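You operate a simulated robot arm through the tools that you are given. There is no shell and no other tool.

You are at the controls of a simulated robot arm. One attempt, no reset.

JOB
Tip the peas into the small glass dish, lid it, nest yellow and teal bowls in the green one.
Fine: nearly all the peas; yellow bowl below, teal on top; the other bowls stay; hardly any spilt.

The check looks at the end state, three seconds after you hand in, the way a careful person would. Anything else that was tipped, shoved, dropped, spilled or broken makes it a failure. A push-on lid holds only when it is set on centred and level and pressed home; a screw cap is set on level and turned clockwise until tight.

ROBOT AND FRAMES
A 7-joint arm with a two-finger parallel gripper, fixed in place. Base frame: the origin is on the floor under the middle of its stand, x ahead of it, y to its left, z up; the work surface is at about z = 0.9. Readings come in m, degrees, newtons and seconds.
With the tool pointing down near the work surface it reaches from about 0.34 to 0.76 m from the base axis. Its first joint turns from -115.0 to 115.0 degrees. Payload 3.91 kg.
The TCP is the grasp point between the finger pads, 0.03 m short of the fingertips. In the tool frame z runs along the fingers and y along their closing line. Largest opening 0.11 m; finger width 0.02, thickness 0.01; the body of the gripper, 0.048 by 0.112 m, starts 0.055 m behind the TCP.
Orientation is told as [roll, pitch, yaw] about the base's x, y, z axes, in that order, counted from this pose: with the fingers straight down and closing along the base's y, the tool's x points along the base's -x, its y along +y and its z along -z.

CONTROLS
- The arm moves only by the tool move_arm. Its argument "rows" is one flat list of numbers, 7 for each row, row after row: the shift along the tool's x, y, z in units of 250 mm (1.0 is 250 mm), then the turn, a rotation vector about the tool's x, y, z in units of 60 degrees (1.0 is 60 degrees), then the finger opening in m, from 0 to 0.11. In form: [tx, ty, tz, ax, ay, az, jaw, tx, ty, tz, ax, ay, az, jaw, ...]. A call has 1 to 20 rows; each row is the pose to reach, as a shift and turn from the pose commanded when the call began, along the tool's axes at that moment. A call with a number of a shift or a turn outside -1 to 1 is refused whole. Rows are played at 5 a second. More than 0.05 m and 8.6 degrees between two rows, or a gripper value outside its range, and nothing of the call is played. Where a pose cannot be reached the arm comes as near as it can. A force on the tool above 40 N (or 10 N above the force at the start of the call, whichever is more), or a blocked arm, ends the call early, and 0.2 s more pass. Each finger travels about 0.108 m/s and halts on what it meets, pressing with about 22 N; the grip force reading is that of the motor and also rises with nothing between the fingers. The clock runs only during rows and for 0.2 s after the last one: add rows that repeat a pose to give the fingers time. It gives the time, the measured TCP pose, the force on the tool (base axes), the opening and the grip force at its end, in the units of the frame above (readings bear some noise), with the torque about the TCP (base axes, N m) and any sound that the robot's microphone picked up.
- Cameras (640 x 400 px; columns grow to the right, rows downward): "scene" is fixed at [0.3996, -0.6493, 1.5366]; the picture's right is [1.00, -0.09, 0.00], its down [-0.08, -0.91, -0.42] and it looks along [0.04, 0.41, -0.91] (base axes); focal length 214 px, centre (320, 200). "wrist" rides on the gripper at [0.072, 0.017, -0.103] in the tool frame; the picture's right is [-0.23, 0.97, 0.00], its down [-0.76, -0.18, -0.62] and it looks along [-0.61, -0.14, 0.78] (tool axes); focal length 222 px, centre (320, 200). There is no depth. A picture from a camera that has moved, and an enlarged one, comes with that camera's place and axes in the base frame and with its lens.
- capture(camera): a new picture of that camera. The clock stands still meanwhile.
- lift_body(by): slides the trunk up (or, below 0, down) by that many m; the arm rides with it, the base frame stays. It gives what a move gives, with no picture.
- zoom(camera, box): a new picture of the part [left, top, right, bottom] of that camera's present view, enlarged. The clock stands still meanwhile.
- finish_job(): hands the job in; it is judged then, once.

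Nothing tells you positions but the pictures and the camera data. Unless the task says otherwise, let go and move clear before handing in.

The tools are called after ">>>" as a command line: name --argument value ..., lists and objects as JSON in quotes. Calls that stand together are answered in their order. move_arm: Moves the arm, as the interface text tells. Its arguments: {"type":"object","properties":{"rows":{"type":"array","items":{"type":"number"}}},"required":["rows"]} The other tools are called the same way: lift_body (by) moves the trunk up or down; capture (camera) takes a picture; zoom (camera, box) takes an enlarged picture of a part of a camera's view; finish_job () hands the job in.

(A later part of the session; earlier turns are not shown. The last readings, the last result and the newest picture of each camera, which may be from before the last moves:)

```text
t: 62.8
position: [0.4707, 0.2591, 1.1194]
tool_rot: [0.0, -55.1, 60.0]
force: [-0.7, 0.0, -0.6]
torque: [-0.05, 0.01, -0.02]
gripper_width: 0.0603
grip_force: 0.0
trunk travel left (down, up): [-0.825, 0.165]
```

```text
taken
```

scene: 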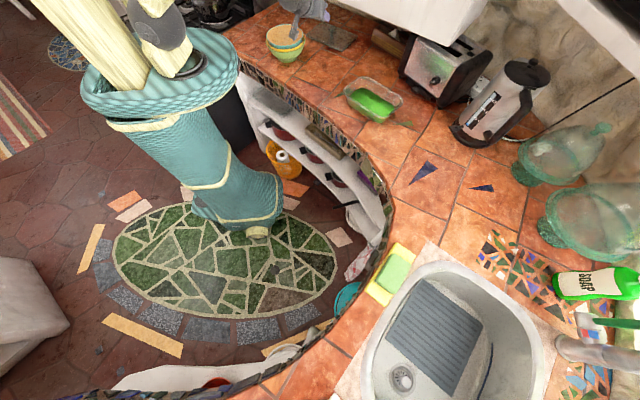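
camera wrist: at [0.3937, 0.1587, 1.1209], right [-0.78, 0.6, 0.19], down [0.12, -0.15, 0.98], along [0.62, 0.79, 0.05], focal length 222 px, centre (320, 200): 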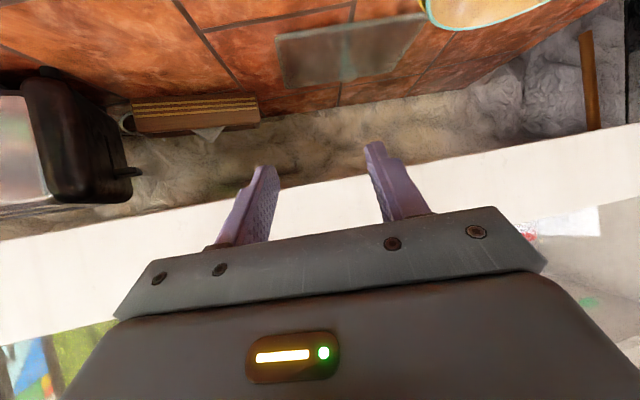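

>>> zoom --camera "wrist" --box '[260, 0, 440, 110]'

```text
3.56 times, centred on (350, 55) of wrist
camera zoom: at [0.3937, 0.1587, 1.1209], right [-0.78, 0.6, 0.19], down [0.12, -0.15, 0.98], along [0.62, 0.79, 0.05], focal length 790 px, centre (213, 716)
```

zoom: 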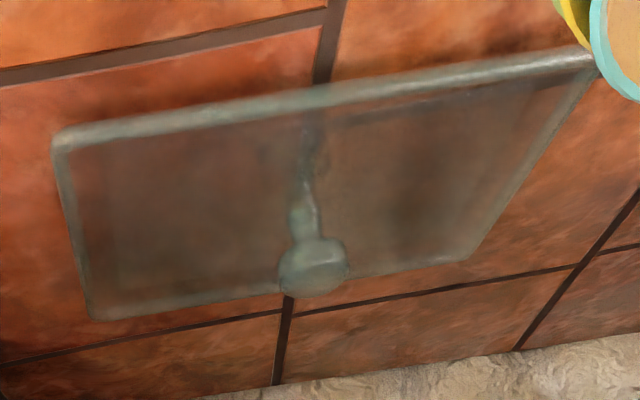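

The knob ball measures about (0.565, 0.517, 0.937), and the cabinet's underside is at about z = 1.12, which leaves room at this tilt. I'll move to the pre-approach along the tool axis.

>>> move_arm --rows '[-0.003, 0.04, 0.08, 0, 0, 0, 0.06, -0.006, 0.08, 0.19, 0, 0, 0, 0.06, -0.009, 0.115, 0.3, 0, 0, 0, 0.06, -0.012, 0.145, 0.42, 0, 0, 0, 0.06, -0.015, 0.17, 0.54, 0, 0, 0, 0.06, -0.018, 0.185, 0.66, 0, 0, 0, 0.06, -0.02, 0.191, 0.76, 0, 0, 0, 0.06, -0.02, 0.191, 0.789, 0, 0, 0, 0.06, -0.02, 0.191, 0.789, 0, 0, 0, 0.06]'

>>> capture --camera "wrist"

>>> zoom --camera "scene" --box '[256, 0, 376, 75]'

```text
t: 64.8
position: [0.5127, 0.4277, 1.0091]
tool_rot: [0.1, -55.0, 59.9]
force: [-0.4, -0.2, 0.8]
torque: [-0.01, 0.03, 0.0]
gripper_width: 0.0596
grip_force: 0.1
trunk travel left (down, up): [-0.825, 0.165]
```

```text
taken
camera wrist: at [0.435, 0.326, 1.0104], right [-0.78, 0.6, 0.19], down [0.12, -0.15, 0.98], along [0.62, 0.79, 0.05], focal length 222 px, centre (320, 200)
```

wrist: 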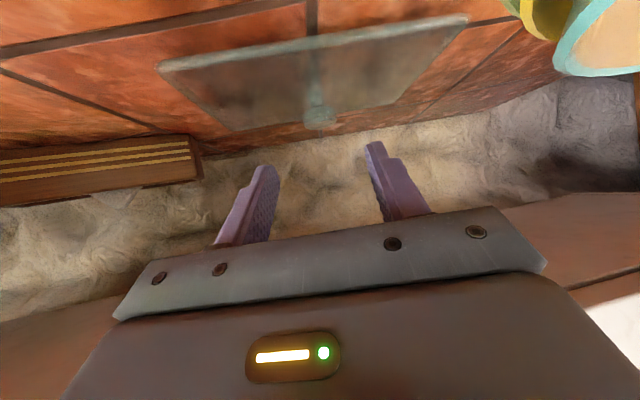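

```text
5.33 times, centred on (316, 38) of scene
camera zoom: at [0.3996, -0.6493, 1.5366], right [1.0, -0.09, 0.0], down [-0.08, -0.91, -0.42], along [0.04, 0.41, -0.91], focal length 1144 px, centre (341, 1067)
```

zoom: 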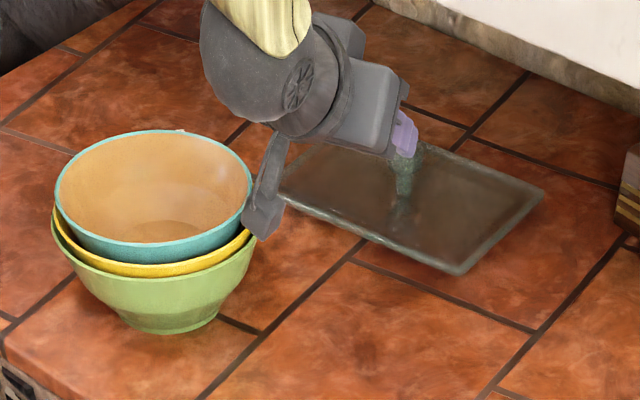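

>>> zoom --camera "wrist" --box '[260, 60, 380, 140]'

```text
5.00 times, centred on (320, 100) of wrist
camera zoom: at [0.435, 0.326, 1.0104], right [-0.78, 0.6, 0.19], down [0.12, -0.15, 0.98], along [0.62, 0.79, 0.05], focal length 1111 px, centre (320, 700)
```

zoom: 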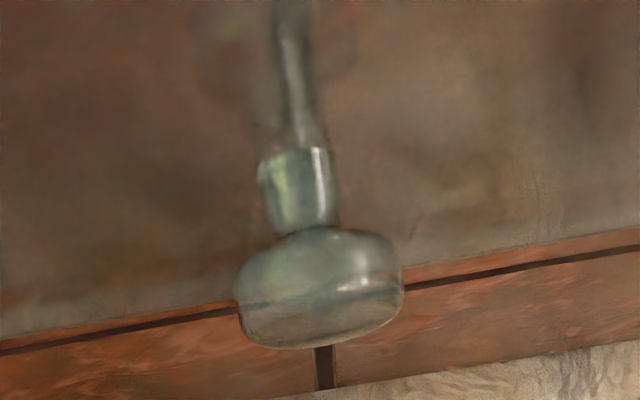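

The knob is a mushroom: cap about 34 mm across from z = 0.928 to 0.951, on a thinner stem, with the plate top at about 0.910. I'll advance, swinging slightly away from the stack so the camera housing clears it.

>>> move_arm --rows '[0, -0.03, 0.04, 0, 0, 0, 0.06, 0, -0.05, 0.11, 0, 0, 0, 0.06, -0.002, -0.05, 0.19, 0, 0, 0, 0.06, -0.004, -0.035, 0.27, 0, 0, 0, 0.06, -0.006, -0.015, 0.34, 0, 0, 0, 0.06, -0.008, -0.003, 0.41, 0, 0, 0, 0.06, -0.008, -0.003, 0.465, 0, 0, 0, 0.06, -0.008, -0.003, 0.465, 0, 0, 0, 0.06]'

>>> capture --camera "wrist"

>>> zoom --camera "scene" --box '[256, 0, 376, 75]'

```text
t: 66.6
position: [0.5608, 0.5086, 0.948]
tool_rot: [0.0, -54.9, 59.9]
force: [-0.2, 1.1, -0.2]
torque: [0.0, 0.03, -0.03]
gripper_width: 0.0599
grip_force: 0.1
trunk travel left (down, up): [-0.825, 0.165]
```

```text
taken
camera wrist: at [0.4835, 0.4075, 0.9477], right [-0.78, 0.6, 0.19], down [0.12, -0.15, 0.98], along [0.62, 0.79, 0.05], focal length 222 px, centre (320, 200)
```

wrist: 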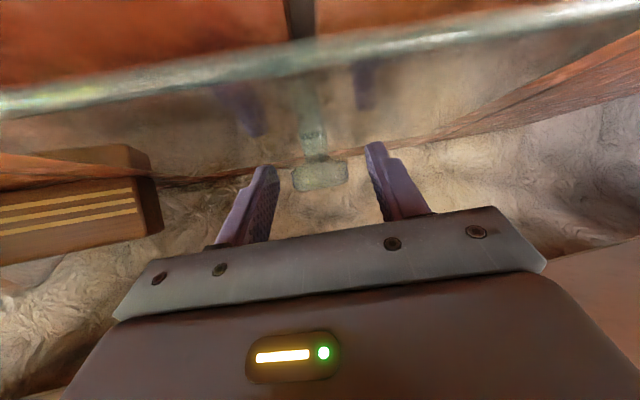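

```text
5.33 times, centred on (316, 38) of scene
camera zoom: at [0.3996, -0.6493, 1.5366], right [1.0, -0.09, 0.0], down [-0.08, -0.91, -0.42], along [0.04, 0.41, -0.91], focal length 1144 px, centre (341, 1067)
```

zoom: 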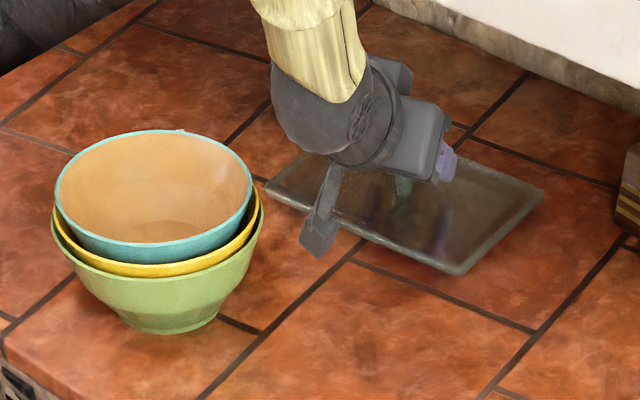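

The knob is centred between the fingers. Closing on it.

>>> move_arm --rows '[0, 0, 0.012, 0, 0, 0, 0.05, 0, 0, 0.012, 0, 0, 0, 0.04, 0, 0, 0.012, 0, 0, 0, 0.03, 0, 0, 0.012, 0, 0, 0, 0.02, 0, 0, 0.012, 0, 0, 0, 0.01, 0, 0, 0.012, 0, 0, 0, 0.0, 0, 0, 0.012, 0, 0, 0, 0.0]'

>>> zoom --camera "wrist" --box '[220, 90, 420, 215]'

>>> zoom --camera "scene" --box '[286, 5, 376, 65]'

```text
t: 68.2
position: [0.562, 0.5105, 0.9449]
tool_rot: [0.0, -55.0, 60.0]
force: [0.1, 1.3, 0.7]
torque: [0.03, -0.11, 0.12]
gripper_width: 0.0332
grip_force: 22.2
trunk travel left (down, up): [-0.825, 0.165]
```

```text
3.20 times, centred on (320, 152) of wrist
camera zoom: at [0.4845, 0.4095, 0.9455], right [-0.78, 0.6, 0.19], down [0.12, -0.15, 0.98], along [0.62, 0.79, 0.05], focal length 711 px, centre (320, 352)
```

zoom: 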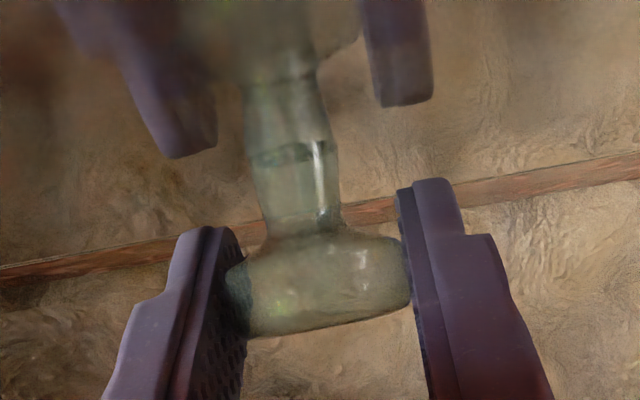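

```text
6.67 times, centred on (331, 35) of scene
camera zoom: at [0.3996, -0.6493, 1.5366], right [1.0, -0.09, 0.0], down [-0.08, -0.91, -0.42], along [0.04, 0.41, -0.91], focal length 1430 px, centre (247, 1300)
```

zoom: 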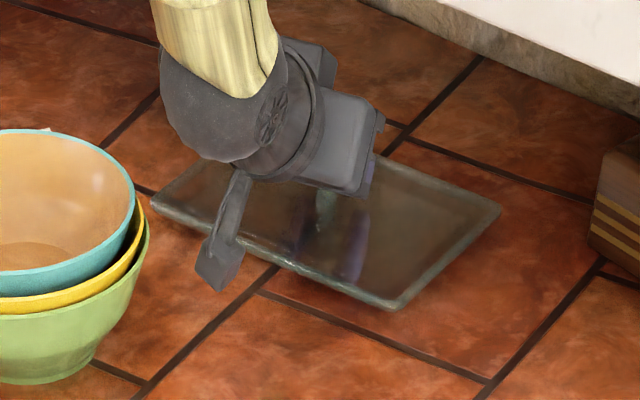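

>>> move_arm --rows '[-0.016, 0, -0.011, 0, 0, 0, 0, -0.033, 0, -0.023, 0, 0, 0, 0, -0.049, 0, -0.034, 0, 0, 0, 0, -0.066, 0, -0.046, 0, 0, 0, 0, -0.066, 0, -0.046, 0, 0, 0, 0]'

>>> capture --camera "wrist"

>>> zoom --camera "scene" --box '[286, 5, 376, 65]'

```text
t: 69.4
position: [0.5622, 0.5103, 0.9647]
tool_rot: [0.0, -54.9, 60.0]
force: [0.4, 0.2, -2.4]
torque: [0.0, 0.02, 0.04]
gripper_width: 0.0331
grip_force: 22.3
trunk travel left (down, up): [-0.825, 0.165]
```

```text
taken
camera wrist: at [0.4844, 0.4093, 0.965], right [-0.78, 0.6, 0.19], down [0.12, -0.15, 0.98], along [0.62, 0.79, 0.05], focal length 222 px, centre (320, 200)
```

wrist: 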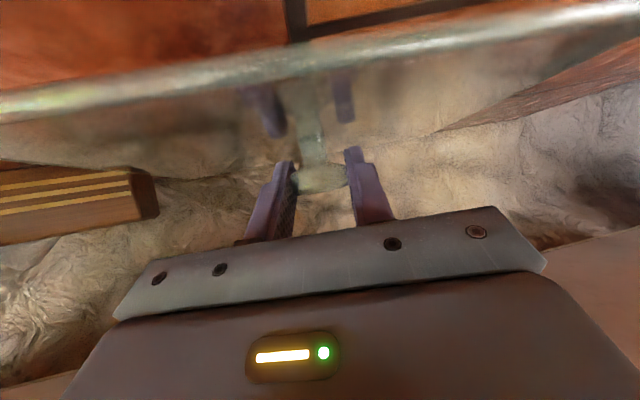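

```text
6.67 times, centred on (331, 35) of scene
camera zoom: at [0.3996, -0.6493, 1.5366], right [1.0, -0.09, 0.0], down [-0.08, -0.91, -0.42], along [0.04, 0.41, -0.91], focal length 1430 px, centre (247, 1300)
```

zoom: 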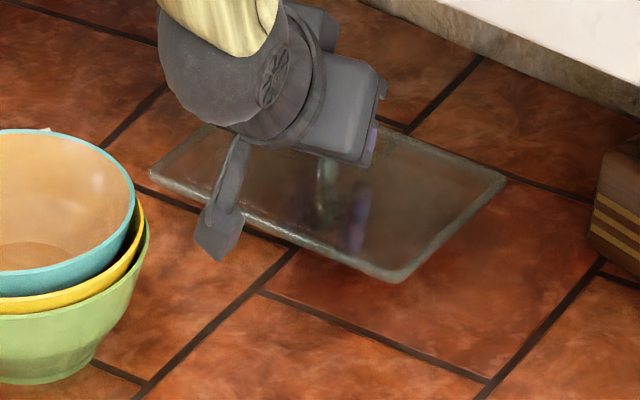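

The lid is up about 2 cm and level. I'll bring it out from under the cabinet on a path clear of the stack, towards the dish.

>>> move_arm --rows '[0.012, -0.037, -0.026, 0, 0, 0, 0, 0.033, -0.1, -0.07, 0, 0, 0, 0, 0.056, -0.171, -0.12, 0, 0, 0, 0, 0.08, -0.243, -0.17, 0, 0, 0, 0, 0.102, -0.311, -0.218, 0, 0, 0, 0, 0.129, -0.376, -0.287, 0, 0, 0, 0, 0.158, -0.445, -0.36, 0, 0, 0, 0, 0.187, -0.515, -0.433, 0, 0, 0, 0, 0.216, -0.584, -0.506, 0, 0, 0, 0, 0.242, -0.645, -0.571, 0, 0, 0, 0, 0.263, -0.695, -0.624, 0, 0, 0, 0, 0.263, -0.695, -0.624, 0, 0, 0, 0]'

>>> capture --camera "wrist"

>>> zoom --camera "scene" --box '[256, 0, 456, 125]'

```text
t: 72.0
position: [0.6309, 0.282, 1.0007]
tool_rot: [0.0, -55.0, 59.9]
force: [0.4, -0.2, -3.2]
torque: [-0.03, 0.02, 0.03]
gripper_width: 0.033
grip_force: 22.3
trunk travel left (down, up): [-0.825, 0.165]
```

```text
taken
camera wrist: at [0.5523, 0.1801, 1.0015], right [-0.78, 0.6, 0.19], down [0.12, -0.15, 0.98], along [0.62, 0.79, 0.05], focal length 222 px, centre (320, 200)
```

wrist: 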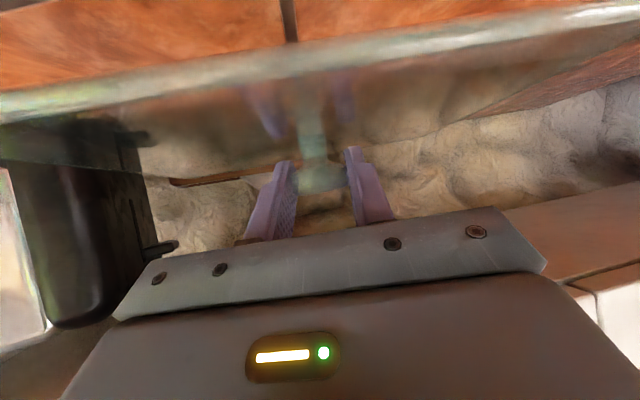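

```text
3.20 times, centred on (356, 62) of scene
camera zoom: at [0.3996, -0.6493, 1.5366], right [1.0, -0.09, 0.0], down [-0.08, -0.91, -0.42], along [0.04, 0.41, -0.91], focal length 686 px, centre (205, 640)
```

zoom: 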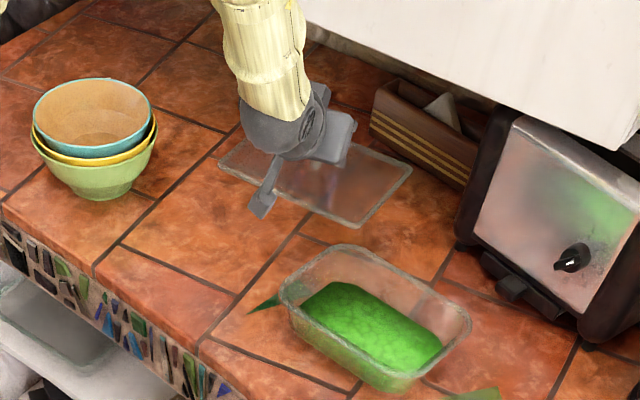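

>>> move_arm --rows '[-0.049, 0, -0.035, 0, 0, 0, 0, -0.098, 0, -0.069, 0, 0, 0, 0, -0.075, -0.031, -0.102, 0.005, 0, 0.003, 0, -0.033, -0.087, -0.163, 0.013, 0, 0.009, 0, 0.019, -0.155, -0.236, 0.024, 0, 0.017, 0, 0.075, -0.229, -0.317, 0.035, 0, 0.025, 0, 0.131, -0.303, -0.397, 0.047, 0, 0.033, 0, 0.187, -0.378, -0.477, 0.058, 0, 0.041, 0, 0.243, -0.452, -0.557, 0.07, 0, 0.049, 0, 0.294, -0.52, -0.631, 0.08, 0, 0.056, 0, 0.336, -0.576, -0.691, 0.089, 0, 0.062, 0, 0.369, -0.619, -0.738, 0.0957, 0, 0.0667, 0, 0.369, -0.619, -0.738, 0.0957, 0, 0.0667, 0]'

>>> capture --camera "wrist"

>>> zoom --camera "scene" --box '[325, 40, 425, 130]'

```text
t: 74.8
position: [0.6603, 0.0244, 1.0325]
tool_rot: [0.1, -55.0, 53.0]
force: [0.4, -0.1, -3.4]
torque: [0.01, 0.05, 0.01]
gripper_width: 0.0331
grip_force: 21.9
trunk travel left (down, up): [-0.825, 0.165]
```

```text
taken
camera wrist: at [0.572, -0.0652, 1.0325], right [-0.7, 0.69, 0.19], down [0.1, -0.17, 0.98], along [0.71, 0.7, 0.05], focal length 222 px, centre (320, 200)
```

wrist: 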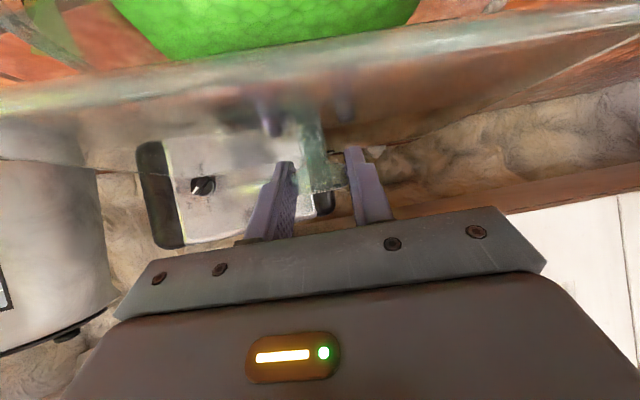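

```text
4.44 times, centred on (375, 85) of scene
camera zoom: at [0.3996, -0.6493, 1.5366], right [1.0, -0.09, 0.0], down [-0.08, -0.91, -0.42], along [0.04, 0.41, -0.91], focal length 953 px, centre (76, 711)
```

zoom: 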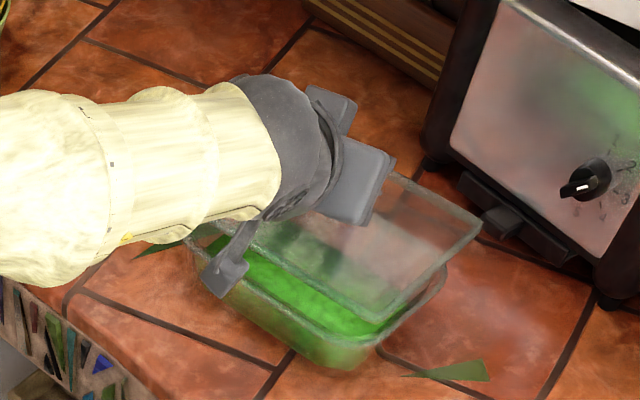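

>>> zoom --camera "scene" --box '[360, 70, 410, 110]'

>>> zoom --camera "scene" --box '[330, 60, 420, 130]'

>>> zoom --camera "wrist" --box '[0, 0, 640, 200]'

```text
10.00 times, centred on (385, 90) of scene
camera zoom: at [0.3996, -0.6493, 1.5366], right [1.0, -0.09, 0.0], down [-0.08, -0.91, -0.42], along [0.04, 0.41, -0.91], focal length 2145 px, centre (-330, 1300)
```

zoom: 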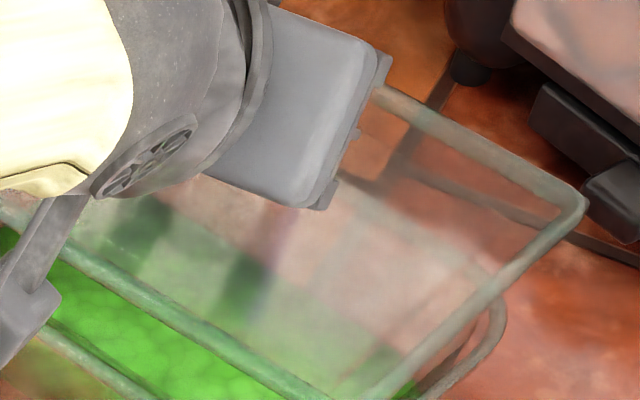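

```text
5.71 times, centred on (375, 95) of scene
camera zoom: at [0.3996, -0.6493, 1.5366], right [1.0, -0.09, 0.0], down [-0.08, -0.91, -0.42], along [0.04, 0.41, -0.91], focal length 1226 px, centre (6, 800)
```

zoom: 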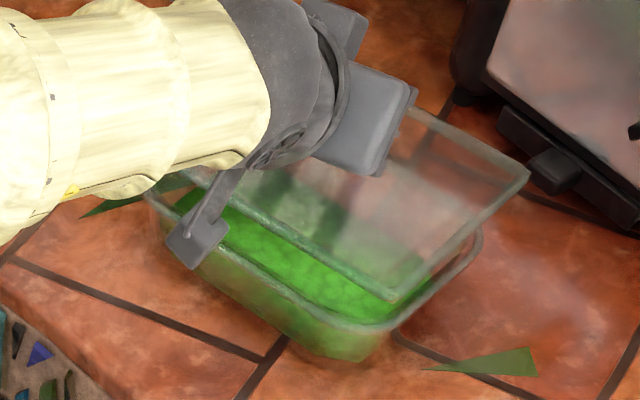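

```text
1.00 times, centred on (320, 100) of wrist (not enlarged: the box is as wide or as high as the picture)
camera zoom: at [0.572, -0.0652, 1.0325], right [-0.7, 0.69, 0.19], down [0.1, -0.17, 0.98], along [0.71, 0.7, 0.05], focal length 222 px, centre (320, 300)
```

zoom: 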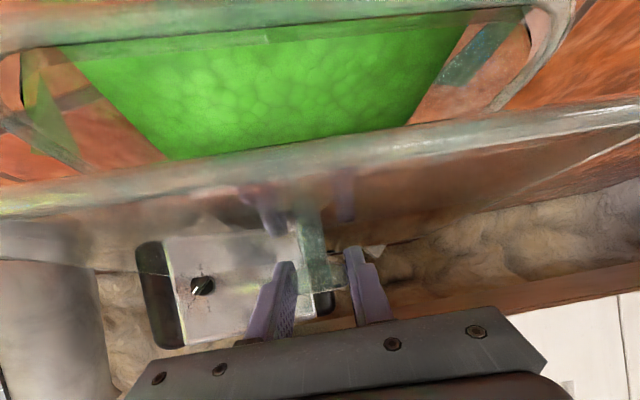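

The lid hangs level over the dish with its yaw matched to about 1°. It needs roughly a (+2.5, +3.5) mm correction. I'll apply that and come down to just above the rim.

>>> move_arm --rows '[0.004, 0, 0.014, 0, 0, 0, 0, 0.025, 0, 0.03, 0, 0, 0, 0, 0.05, 0, 0.05, 0, 0, 0, 0, 0.075, 0, 0.07, 0, 0, 0, 0, 0.097, 0, 0.089, 0, 0, 0, 0, 0.097, 0, 0.089, 0, 0, 0, 0]'

>>> zoom --camera "scene" --box '[330, 60, 420, 130]'

>>> zoom --camera "scene" --box '[370, 80, 410, 115]'

>>> zoom --camera "wrist" --box '[0, 0, 640, 200]'

```text
t: 76.2
position: [0.665, 0.0299, 0.9982]
tool_rot: [0.0, -55.0, 52.9]
force: [0.4, 0.2, -2.9]
torque: [-0.02, 0.0, -0.04]
gripper_width: 0.0329
grip_force: 22.5
trunk travel left (down, up): [-0.825, 0.165]
```

```text
5.71 times, centred on (375, 95) of scene
camera zoom: at [0.3996, -0.6493, 1.5366], right [1.0, -0.09, 0.0], down [-0.08, -0.91, -0.42], along [0.04, 0.41, -0.91], focal length 1226 px, centre (6, 800)
```

zoom: 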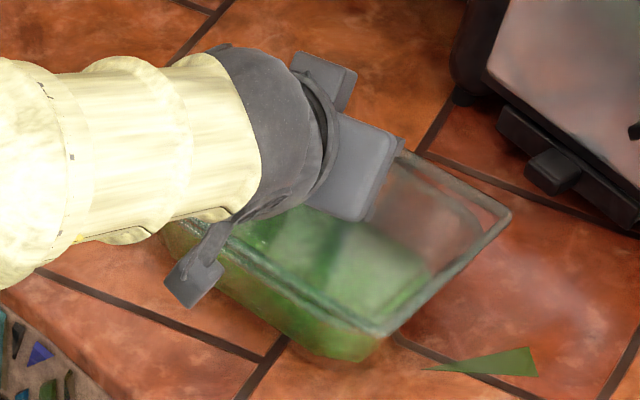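

```text
11.43 times, centred on (390, 98) of scene
camera zoom: at [0.3996, -0.6493, 1.5366], right [1.0, -0.09, 0.0], down [-0.08, -0.91, -0.42], along [0.04, 0.41, -0.91], focal length 2451 px, centre (-480, 1371)
```

zoom: 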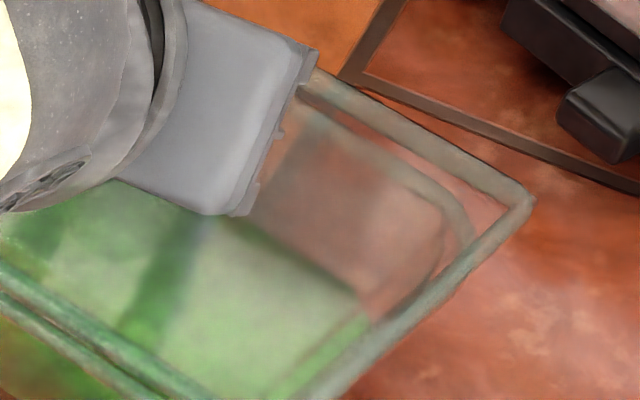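

```text
1.00 times, centred on (320, 100) of wrist (not enlarged: the box is as wide or as high as the picture)
camera zoom: at [0.5755, -0.0614, 0.9991], right [-0.7, 0.69, 0.19], down [0.1, -0.17, 0.98], along [0.71, 0.7, 0.05], focal length 222 px, centre (320, 300)
```

zoom: 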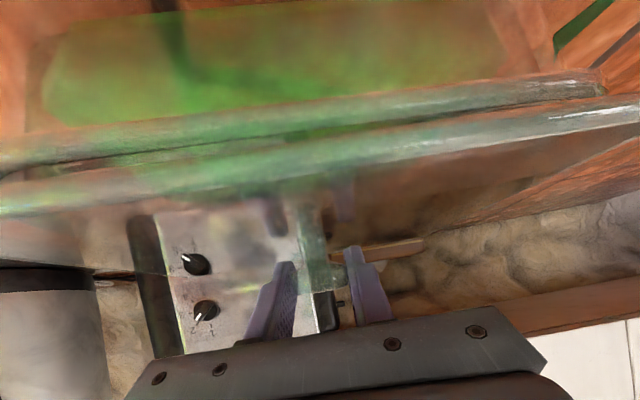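

>>> move_arm --rows '[-0.001, 0.008, 0.001, 0, 0, 0, 0, -0.002, 0.016, 0.0025, 0, 0, 0, 0, -0.002, 0.016, 0.0025, 0, 0, 0, 0]'

>>> zoom --camera "scene" --box '[370, 80, 410, 115]'

>>> zoom --camera "scene" --box '[345, 85, 395, 125]'

>>> zoom --camera "wrist" --box '[400, 0, 640, 150]'

```text
t: 77.0
position: [0.6612, 0.033, 0.9984]
tool_rot: [0.0, -55.0, 52.9]
force: [0.5, -0.6, -3.1]
torque: [-0.01, 0.02, 0.0]
gripper_width: 0.033
grip_force: 21.8
trunk travel left (down, up): [-0.825, 0.165]
```

```text
11.43 times, centred on (390, 98) of scene
camera zoom: at [0.3996, -0.6493, 1.5366], right [1.0, -0.09, 0.0], down [-0.08, -0.91, -0.42], along [0.04, 0.41, -0.91], focal length 2451 px, centre (-480, 1371)
```

zoom: 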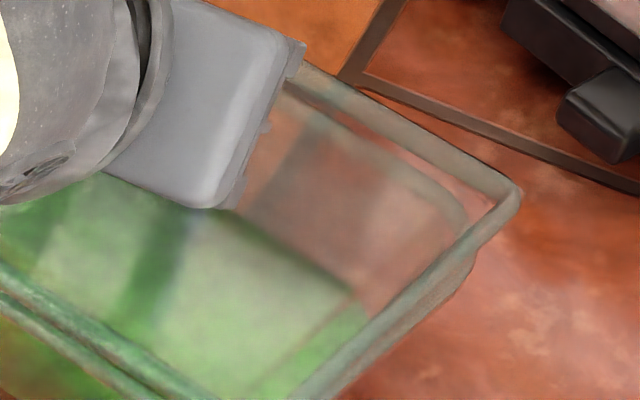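

```text
10.00 times, centred on (370, 105) of scene
camera zoom: at [0.3996, -0.6493, 1.5366], right [1.0, -0.09, 0.0], down [-0.08, -0.91, -0.42], along [0.04, 0.41, -0.91], focal length 2145 px, centre (-180, 1150)
```

zoom: 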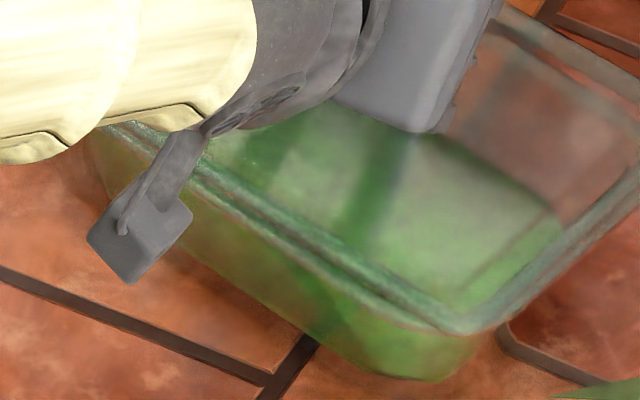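

```text
2.67 times, centred on (520, 75) of wrist
camera zoom: at [0.5724, -0.0584, 0.9991], right [-0.7, 0.69, 0.19], down [0.1, -0.17, 0.98], along [0.71, 0.7, 0.05], focal length 592 px, centre (-213, 533)
```

zoom: 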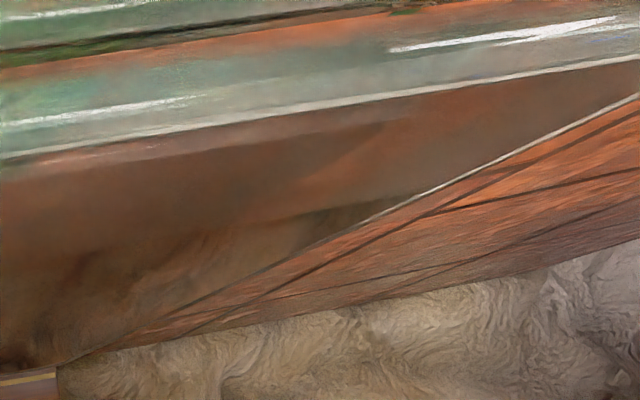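

The right-hand corner and front edge now line up. I'll lower in small steps and watch the force.

>>> move_arm --rows '[0.0066, 0, 0.0046, 0, 0, 0, 0, 0.0131, 0, 0.0092, 0, 0, 0, 0, 0.0197, 0, 0.0138, 0, 0, 0, 0, 0.0197, 0, 0.0138, 0, 0, 0, 0]'

>>> zoom --camera "scene" --box '[345, 75, 410, 125]'

```text
t: 78.0
position: [0.6611, 0.0316, 0.9934]
tool_rot: [-0.3, -55.0, 52.9]
force: [1.1, 0.0, -1.7]
torque: [-0.07, -0.21, 0.0]
gripper_width: 0.0331
grip_force: 22.0
trunk travel left (down, up): [-0.825, 0.165]
```

```text
8.00 times, centred on (378, 100) of scene
camera zoom: at [0.3996, -0.6493, 1.5366], right [1.0, -0.09, 0.0], down [-0.08, -0.91, -0.42], along [0.04, 0.41, -0.91], focal length 1716 px, centre (-140, 1000)
```

zoom: 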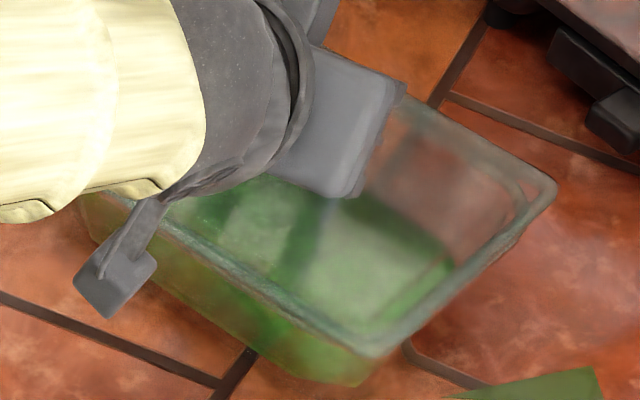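

>>> zoom --camera "scene" --box '[385, 85, 415, 110]'

>>> zoom --camera "scene" --box '[360, 100, 400, 125]'

>>> capture --camera "wrist"

```text
16.00 times, centred on (400, 98) of scene
camera zoom: at [0.3996, -0.6493, 1.5366], right [1.0, -0.09, 0.0], down [-0.08, -0.91, -0.42], along [0.04, 0.41, -0.91], focal length 3432 px, centre (-960, 1840)
```

zoom: 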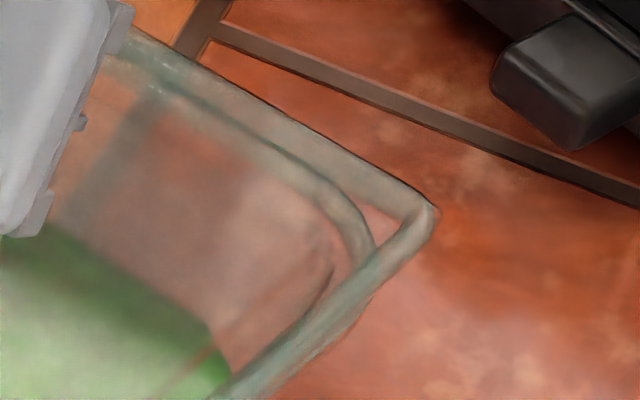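

```text
16.00 times, centred on (380, 112) of scene
camera zoom: at [0.3996, -0.6493, 1.5366], right [1.0, -0.09, 0.0], down [-0.08, -0.91, -0.42], along [0.04, 0.41, -0.91], focal length 3432 px, centre (-640, 1600)
```

zoom: 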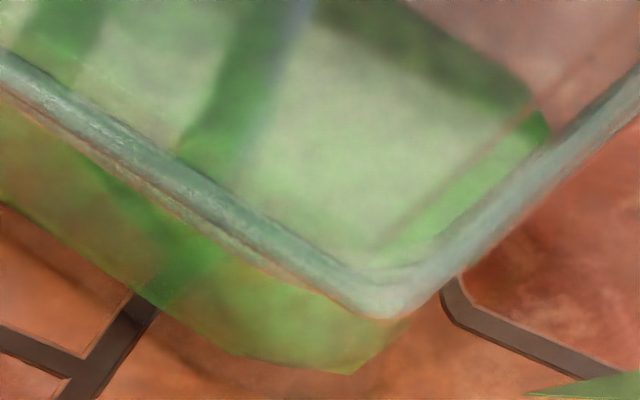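

```text
taken
camera wrist: at [0.5728, -0.0587, 0.9932], right [-0.7, 0.69, 0.19], down [0.1, -0.17, 0.98], along [0.71, 0.7, 0.05], focal length 222 px, centre (320, 200)
```

wrist: 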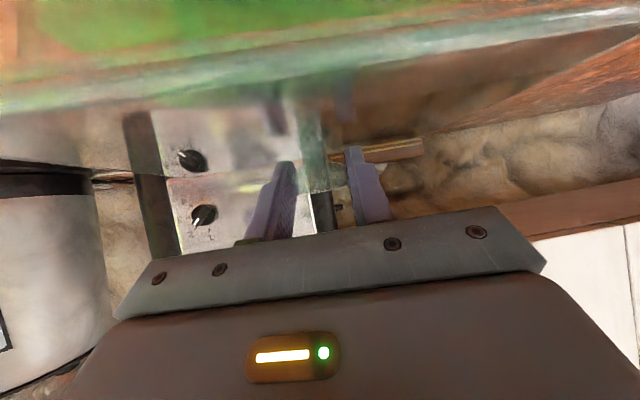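

>>> move_arm --rows '[0.0033, 0, 0.0023, 0, 0, 0, 0, 0.0066, 0, 0.0046, 0, 0, 0, 0, 0.0098, 0, 0.0069, 0, 0, 0, 0, 0.0098, 0, 0.0069, 0, 0, 0, 0]'

>>> zoom --camera "scene" --box '[345, 75, 410, 125]'

```text
t: 79.0
position: [0.6621, 0.0316, 0.9918]
tool_rot: [-0.3, -55.2, 53.2]
force: [2.5, -1.2, 16.1]
torque: [0.06, -0.12, 0.19]
gripper_width: 0.0332
grip_force: 21.3
trunk travel left (down, up): [-0.825, 0.165]
```

```text
8.00 times, centred on (378, 100) of scene
camera zoom: at [0.3996, -0.6493, 1.5366], right [1.0, -0.09, 0.0], down [-0.08, -0.91, -0.42], along [0.04, 0.41, -0.91], focal length 1716 px, centre (-140, 1000)
```

zoom: 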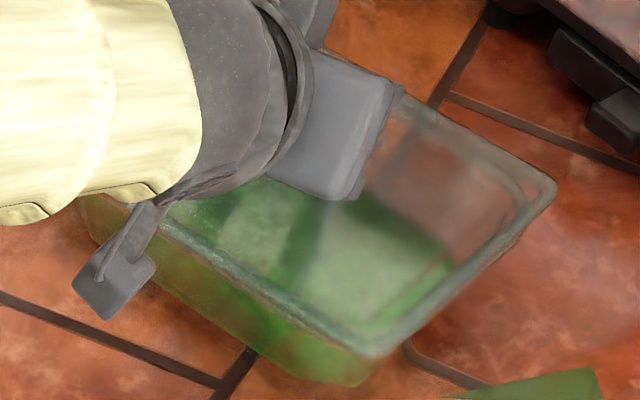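

The lid is in contact all round, with about 16 N on it. I'll release, back off, and straighten the tool so I can press from directly above.

>>> move_arm --rows '[0, 0, 0, 0, 0, 0, 0.038, 0, 0, 0, 0, 0, 0, 0.045, 0, 0, 0, 0, 0, 0, 0.052, 0, 0, 0, 0, 0, 0, 0.06, 0, 0, 0, 0, 0, 0, 0.06]'

>>> move_arm --rows '[0, 0, -0.04, 0, 0, 0, 0.06, 0, 0, -0.1, 0, 0, 0, 0.06, 0, 0, -0.18, 0, 0, 0, 0.06, 0, 0, -0.28, 0, 0, 0, 0.06, 0, 0, -0.38, 0, 0, 0, 0.06, 0, 0, -0.48, 0, 0, 0, 0.06, 0, 0, -0.48, 0, 0, 0, 0.06]'

>>> capture --camera "wrist"

>>> zoom --camera "scene" --box '[335, 65, 415, 130]'

```text
t: 80.2
position: [0.6618, 0.0331, 0.9876]
tool_rot: [0.0, -55.0, 53.0]
force: [0.6, -0.3, 1.3]
torque: [-0.01, 0.0, 0.04]
gripper_width: 0.0597
grip_force: 0.1
trunk travel left (down, up): [-0.825, 0.165]
```

```text
t: 81.8
position: [0.6017, -0.047, 1.0581]
tool_rot: [0.0, -55.0, 52.9]
force: [-0.3, -0.4, 0.4]
torque: [0.01, 0.02, 0.02]
gripper_width: 0.0599
grip_force: 0.1
trunk travel left (down, up): [-0.825, 0.165]
```

```text
taken
camera wrist: at [0.5136, -0.1374, 1.059], right [-0.7, 0.69, 0.19], down [0.1, -0.17, 0.98], along [0.71, 0.7, 0.05], focal length 222 px, centre (320, 200)
```

wrist: 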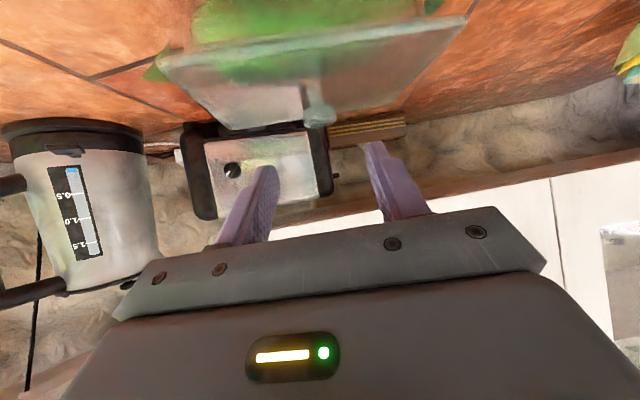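

```text
6.15 times, centred on (375, 98) of scene
camera zoom: at [0.3996, -0.6493, 1.5366], right [1.0, -0.09, 0.0], down [-0.08, -0.91, -0.42], along [0.04, 0.41, -0.91], focal length 1320 px, centre (-18, 831)
```

zoom: 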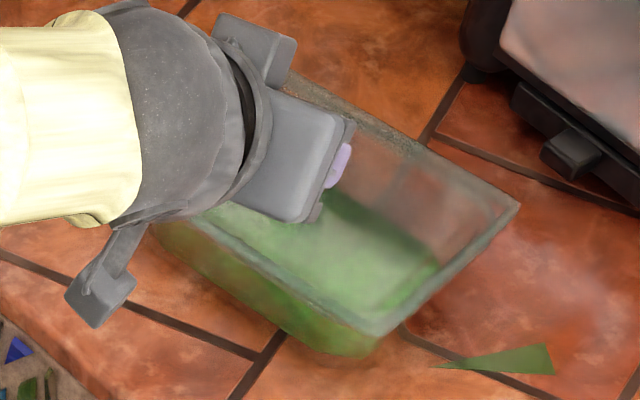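

>>> move_arm --rows '[-0.05, -0.002, -0.015, 0, 0.08, 0, 0.05, -0.1, -0.005, -0.03, 0, 0.2, 0, 0.04, -0.15, -0.008, -0.045, 0, 0.32, 0, 0.03, -0.19, -0.01, -0.055, 0, 0.44, 0, 0.02, -0.22, -0.012, -0.065, 0, 0.56, 0, 0.01, -0.25, -0.014, -0.075, 0, 0.68, 0, 0.0, -0.275, -0.016, -0.08, 0, 0.8, 0, 0.0, -0.292, -0.018, -0.085, 0, 0.917, 0, 0.0, -0.292, -0.018, -0.085, 0, 0.917, 0, 0.0]'

>>> capture --camera "wrist"

>>> zoom --camera "scene" --box '[335, 65, 415, 130]'

```text
t: 83.8
position: [0.6198, -0.0285, 1.1304]
tool_rot: [0.1, 0.1, 52.9]
force: [-0.5, -0.6, 0.3]
torque: [0.04, -0.01, 0.02]
gripper_width: 0.0
grip_force: 21.8
trunk travel left (down, up): [-0.825, 0.165]
```

```text
taken
camera wrist: at [0.563, -0.0777, 1.2348], right [-0.64, 0.77, 0.0], down [0.6, 0.5, 0.62], along [0.48, 0.4, -0.78], focal length 222 px, centre (320, 200)
```

wrist: 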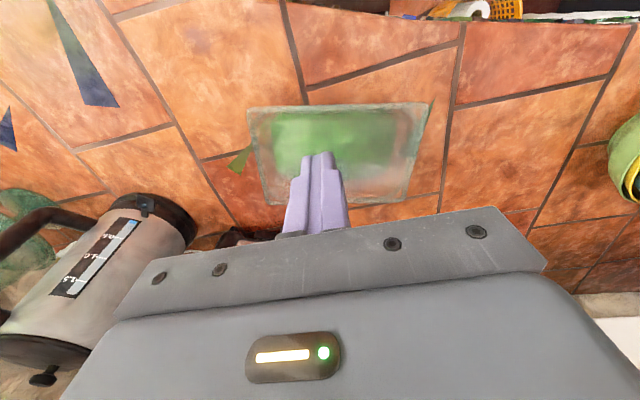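

```text
6.15 times, centred on (375, 98) of scene
camera zoom: at [0.3996, -0.6493, 1.5366], right [1.0, -0.09, 0.0], down [-0.08, -0.91, -0.42], along [0.04, 0.41, -0.91], focal length 1320 px, centre (-18, 831)
```

zoom: 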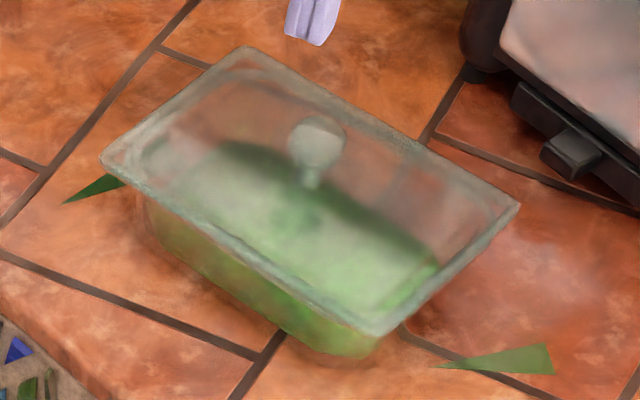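

>>> zoom --camera "wrist" --box '[235, 90, 445, 220]'

>>> zoom --camera "scene" --box '[335, 70, 375, 100]'

>>> zoom --camera "scene" --box '[370, 85, 410, 125]'

```text
3.05 times, centred on (340, 155) of wrist
camera zoom: at [0.563, -0.0777, 1.2348], right [-0.64, 0.77, 0.0], down [0.6, 0.5, 0.62], along [0.48, 0.4, -0.78], focal length 677 px, centre (259, 337)
```

zoom: 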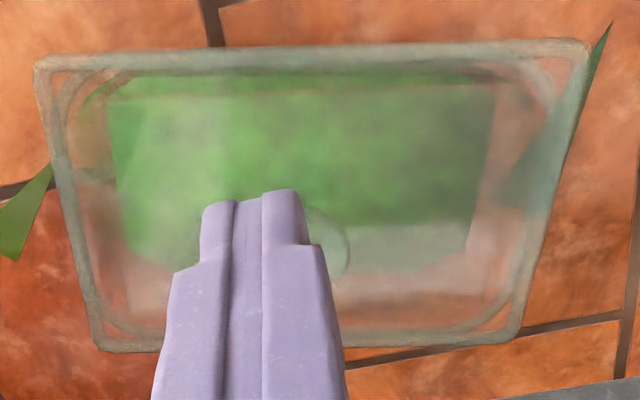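

```text
13.33 times, centred on (355, 85) of scene
camera zoom: at [0.3996, -0.6493, 1.5366], right [1.0, -0.09, 0.0], down [-0.08, -0.91, -0.42], along [0.04, 0.41, -0.91], focal length 2860 px, centre (-147, 1733)
```

zoom: 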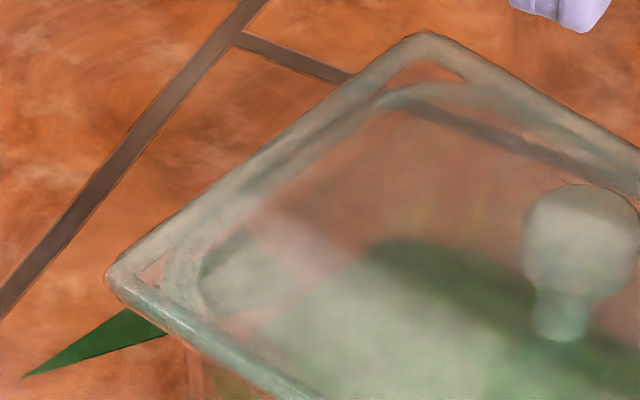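

```text
10.00 times, centred on (390, 105) of scene
camera zoom: at [0.3996, -0.6493, 1.5366], right [1.0, -0.09, 0.0], down [-0.08, -0.91, -0.42], along [0.04, 0.41, -0.91], focal length 2145 px, centre (-380, 1150)
```

zoom: 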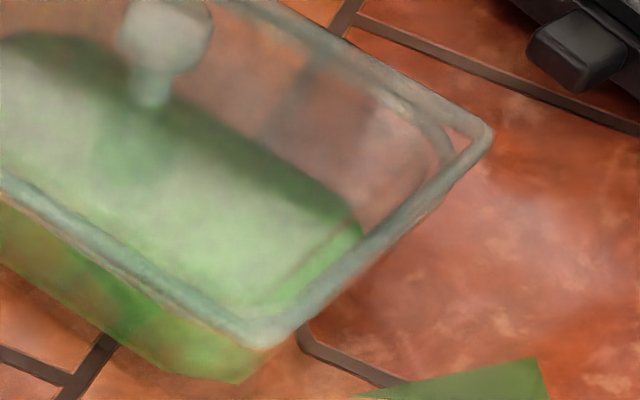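

The lid covers the dish evenly on all four sides. With the fingers closed, I'll go above the knob and press it home.

>>> move_arm --rows '[-0.06, 0.003, 0.03, 0, 0, 0, 0, -0.14, 0.006, 0.06, 0, 0, 0, 0, -0.22, 0.009, 0.1, 0, 0, 0, 0, -0.29, 0.012, 0.16, 0, 0, 0, 0, -0.321, 0.013, 0.23, 0, 0, 0, 0, -0.321, 0.013, 0.282, 0, 0, 0, 0, -0.321, 0.013, 0.282, 0, 0, 0, 0]'

>>> zoom --camera "wrist" --box '[235, 90, 445, 220]'

>>> zoom --camera "scene" --box '[335, 50, 415, 115]'

```text
t: 85.4
position: [0.6685, 0.0366, 1.059]
tool_rot: [0.0, -0.1, 52.9]
force: [0.6, -0.4, -0.1]
torque: [-0.01, 0.02, 0.0]
gripper_width: 0.0
grip_force: 22.0
trunk travel left (down, up): [-0.825, 0.165]
```

```text
3.05 times, centred on (340, 155) of wrist
camera zoom: at [0.6118, -0.0109, 1.1629], right [-0.64, 0.77, 0.0], down [0.6, 0.5, 0.62], along [0.48, 0.4, -0.78], focal length 677 px, centre (259, 337)
```

zoom: 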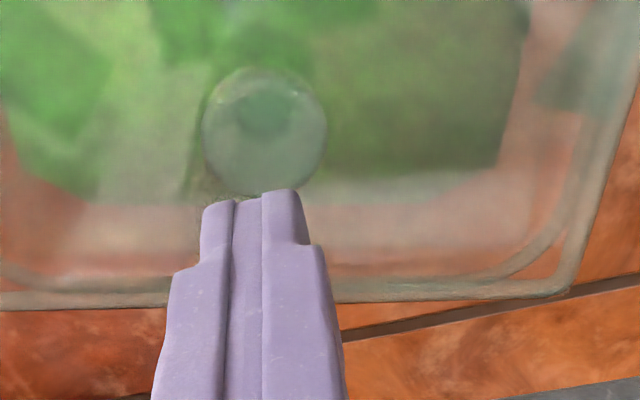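

```text
6.15 times, centred on (375, 82) of scene
camera zoom: at [0.3996, -0.6493, 1.5366], right [1.0, -0.09, 0.0], down [-0.08, -0.91, -0.42], along [0.04, 0.41, -0.91], focal length 1320 px, centre (-18, 923)
```

zoom: 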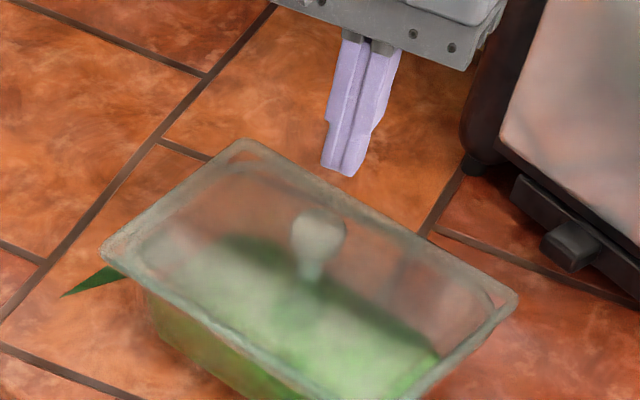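

>>> move_arm --rows '[0.024, 0.012, 0.0, 0, 0, 0, 0, 0.024, 0.012, 0.05, 0, 0, 0, 0, 0.024, 0.012, 0.09, 0, 0, 0, 0, 0.024, 0.012, 0.11, 0, 0, 0, 0, 0.024, 0.012, 0.12, 0, 0, 0, 0, 0.024, 0.012, 0.128, 0, 0, 0, 0, 0.024, 0.012, 0.134, 0, 0, 0, 0, 0.024, 0.012, 0.134, 0, 0, 0, 0]'

>>> zoom --camera "scene" --box '[335, 60, 415, 125]'

>>> zoom --camera "wrist" --box '[235, 90, 445, 220]'

```text
t: 87.2
position: [0.6593, 0.0348, 1.0255]
tool_rot: [0.0, 0.0, 53.0]
force: [0.3, -0.5, 0.8]
torque: [-0.03, 0.02, -0.02]
gripper_width: 0.0001
grip_force: 22.2
trunk travel left (down, up): [-0.825, 0.165]
```

```text
6.15 times, centred on (375, 92) of scene
camera zoom: at [0.3996, -0.6493, 1.5366], right [1.0, -0.09, 0.0], down [-0.08, -0.91, -0.42], along [0.04, 0.41, -0.91], focal length 1320 px, centre (-18, 862)
```

zoom: 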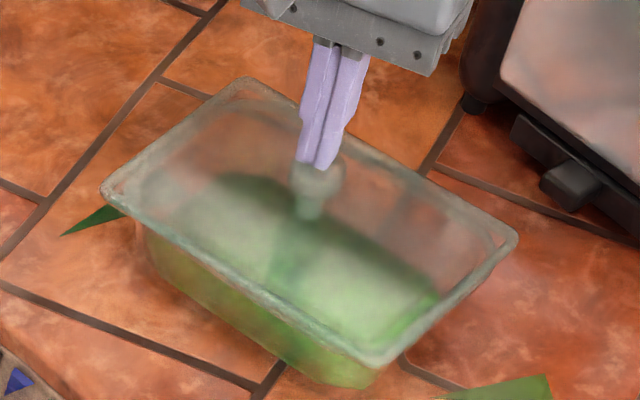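

```text
3.05 times, centred on (340, 155) of wrist
camera zoom: at [0.6038, -0.0133, 1.1299], right [-0.64, 0.77, 0.0], down [0.6, 0.5, 0.62], along [0.48, 0.4, -0.78], focal length 677 px, centre (259, 337)
```

zoom: 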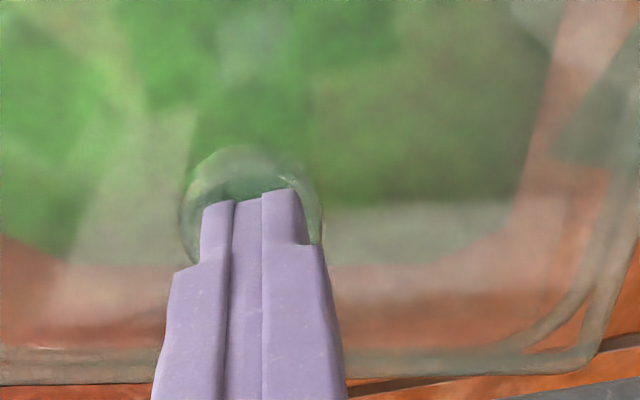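

>>> move_arm --rows '[0, 0, 0.008, 0, 0, 0, 0, 0, 0, 0.016, 0, 0, 0, 0, 0, 0, 0.024, 0, 0, 0, 0, 0, 0, 0.03, 0, 0, 0, 0, 0, 0, 0.03, 0, 0, 0, 0]'

>>> zoom --camera "scene" --box '[335, 60, 415, 125]'

```text
t: 88.4
position: [0.6624, 0.0347, 1.0236]
tool_rot: [-0.7, -0.3, 53.0]
force: [-1.5, -0.9, 16.8]
torque: [-0.08, 0.18, 0.0]
gripper_width: 0.0001
grip_force: 22.5
trunk travel left (down, up): [-0.825, 0.165]
stopped in row 5: the force on the tool passed its limit at 41 N (the readings are from after the stop); the commanded pose is now the measured one
```

```text
6.15 times, centred on (375, 92) of scene
camera zoom: at [0.3996, -0.6493, 1.5366], right [1.0, -0.09, 0.0], down [-0.08, -0.91, -0.42], along [0.04, 0.41, -0.91], focal length 1320 px, centre (-18, 862)
```

zoom: 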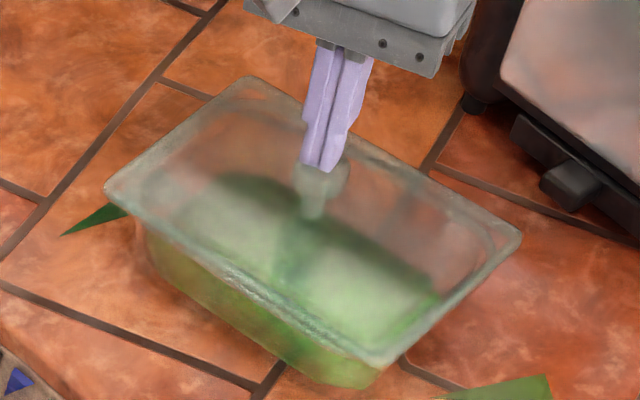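

>>> move_arm --rows '[0, 0, -0.04, 0, 0, 0, 0, 0, 0, -0.12, 0, 0, 0, 0, 0, 0, -0.22, 0, 0, 0, 0, 0.1, 0, -0.32, 0, 0, 0, 0, 0.25, 0, -0.36, 0, 0, 0, 0, 0.4, 0, -0.36, 0, 0, 0, 0, 0.4, 0, -0.36, 0, 0, 0, 0]'

>>> zoom --camera "scene" --box '[335, 70, 375, 100]'

>>> zoom --camera "scene" --box '[370, 85, 410, 125]'

>>> zoom --camera "wrist" --box '[195, 60, 445, 220]'

```text
t: 90.0
position: [0.6007, -0.0389, 1.1086]
tool_rot: [-0.4, -0.2, 53.2]
force: [0.1, -0.7, -0.5]
torque: [-0.03, -0.05, 0.03]
gripper_width: 0.0
grip_force: 21.7
trunk travel left (down, up): [-0.825, 0.165]
```

```text
13.33 times, centred on (355, 85) of scene
camera zoom: at [0.3996, -0.6493, 1.5366], right [1.0, -0.09, 0.0], down [-0.08, -0.91, -0.42], along [0.04, 0.41, -0.91], focal length 2860 px, centre (-147, 1733)
```

zoom: 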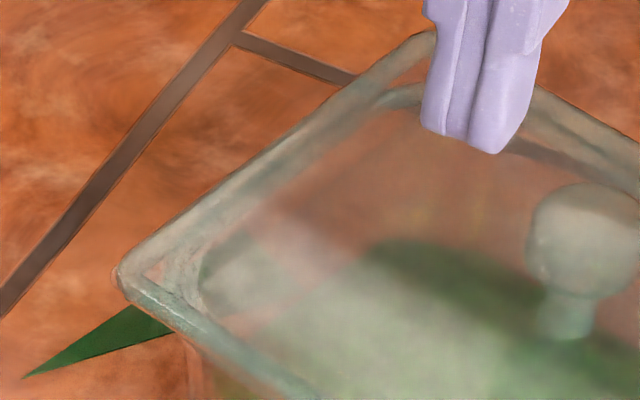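

```text
10.00 times, centred on (390, 105) of scene
camera zoom: at [0.3996, -0.6493, 1.5366], right [1.0, -0.09, 0.0], down [-0.08, -0.91, -0.42], along [0.04, 0.41, -0.91], focal length 2145 px, centre (-380, 1150)
```

zoom: 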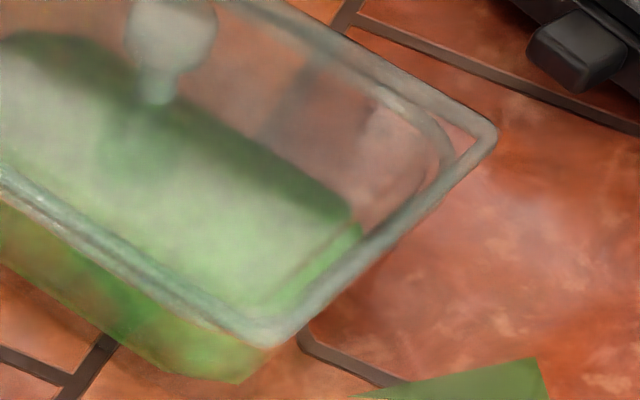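

```text
2.50 times, centred on (320, 140) of wrist
camera zoom: at [0.5439, -0.0882, 1.2129], right [-0.64, 0.77, -0.01], down [0.59, 0.5, 0.63], along [0.48, 0.4, -0.78], focal length 555 px, centre (320, 350)
```

zoom: 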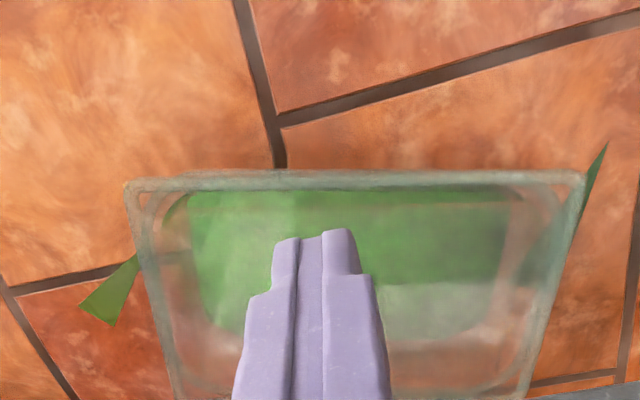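

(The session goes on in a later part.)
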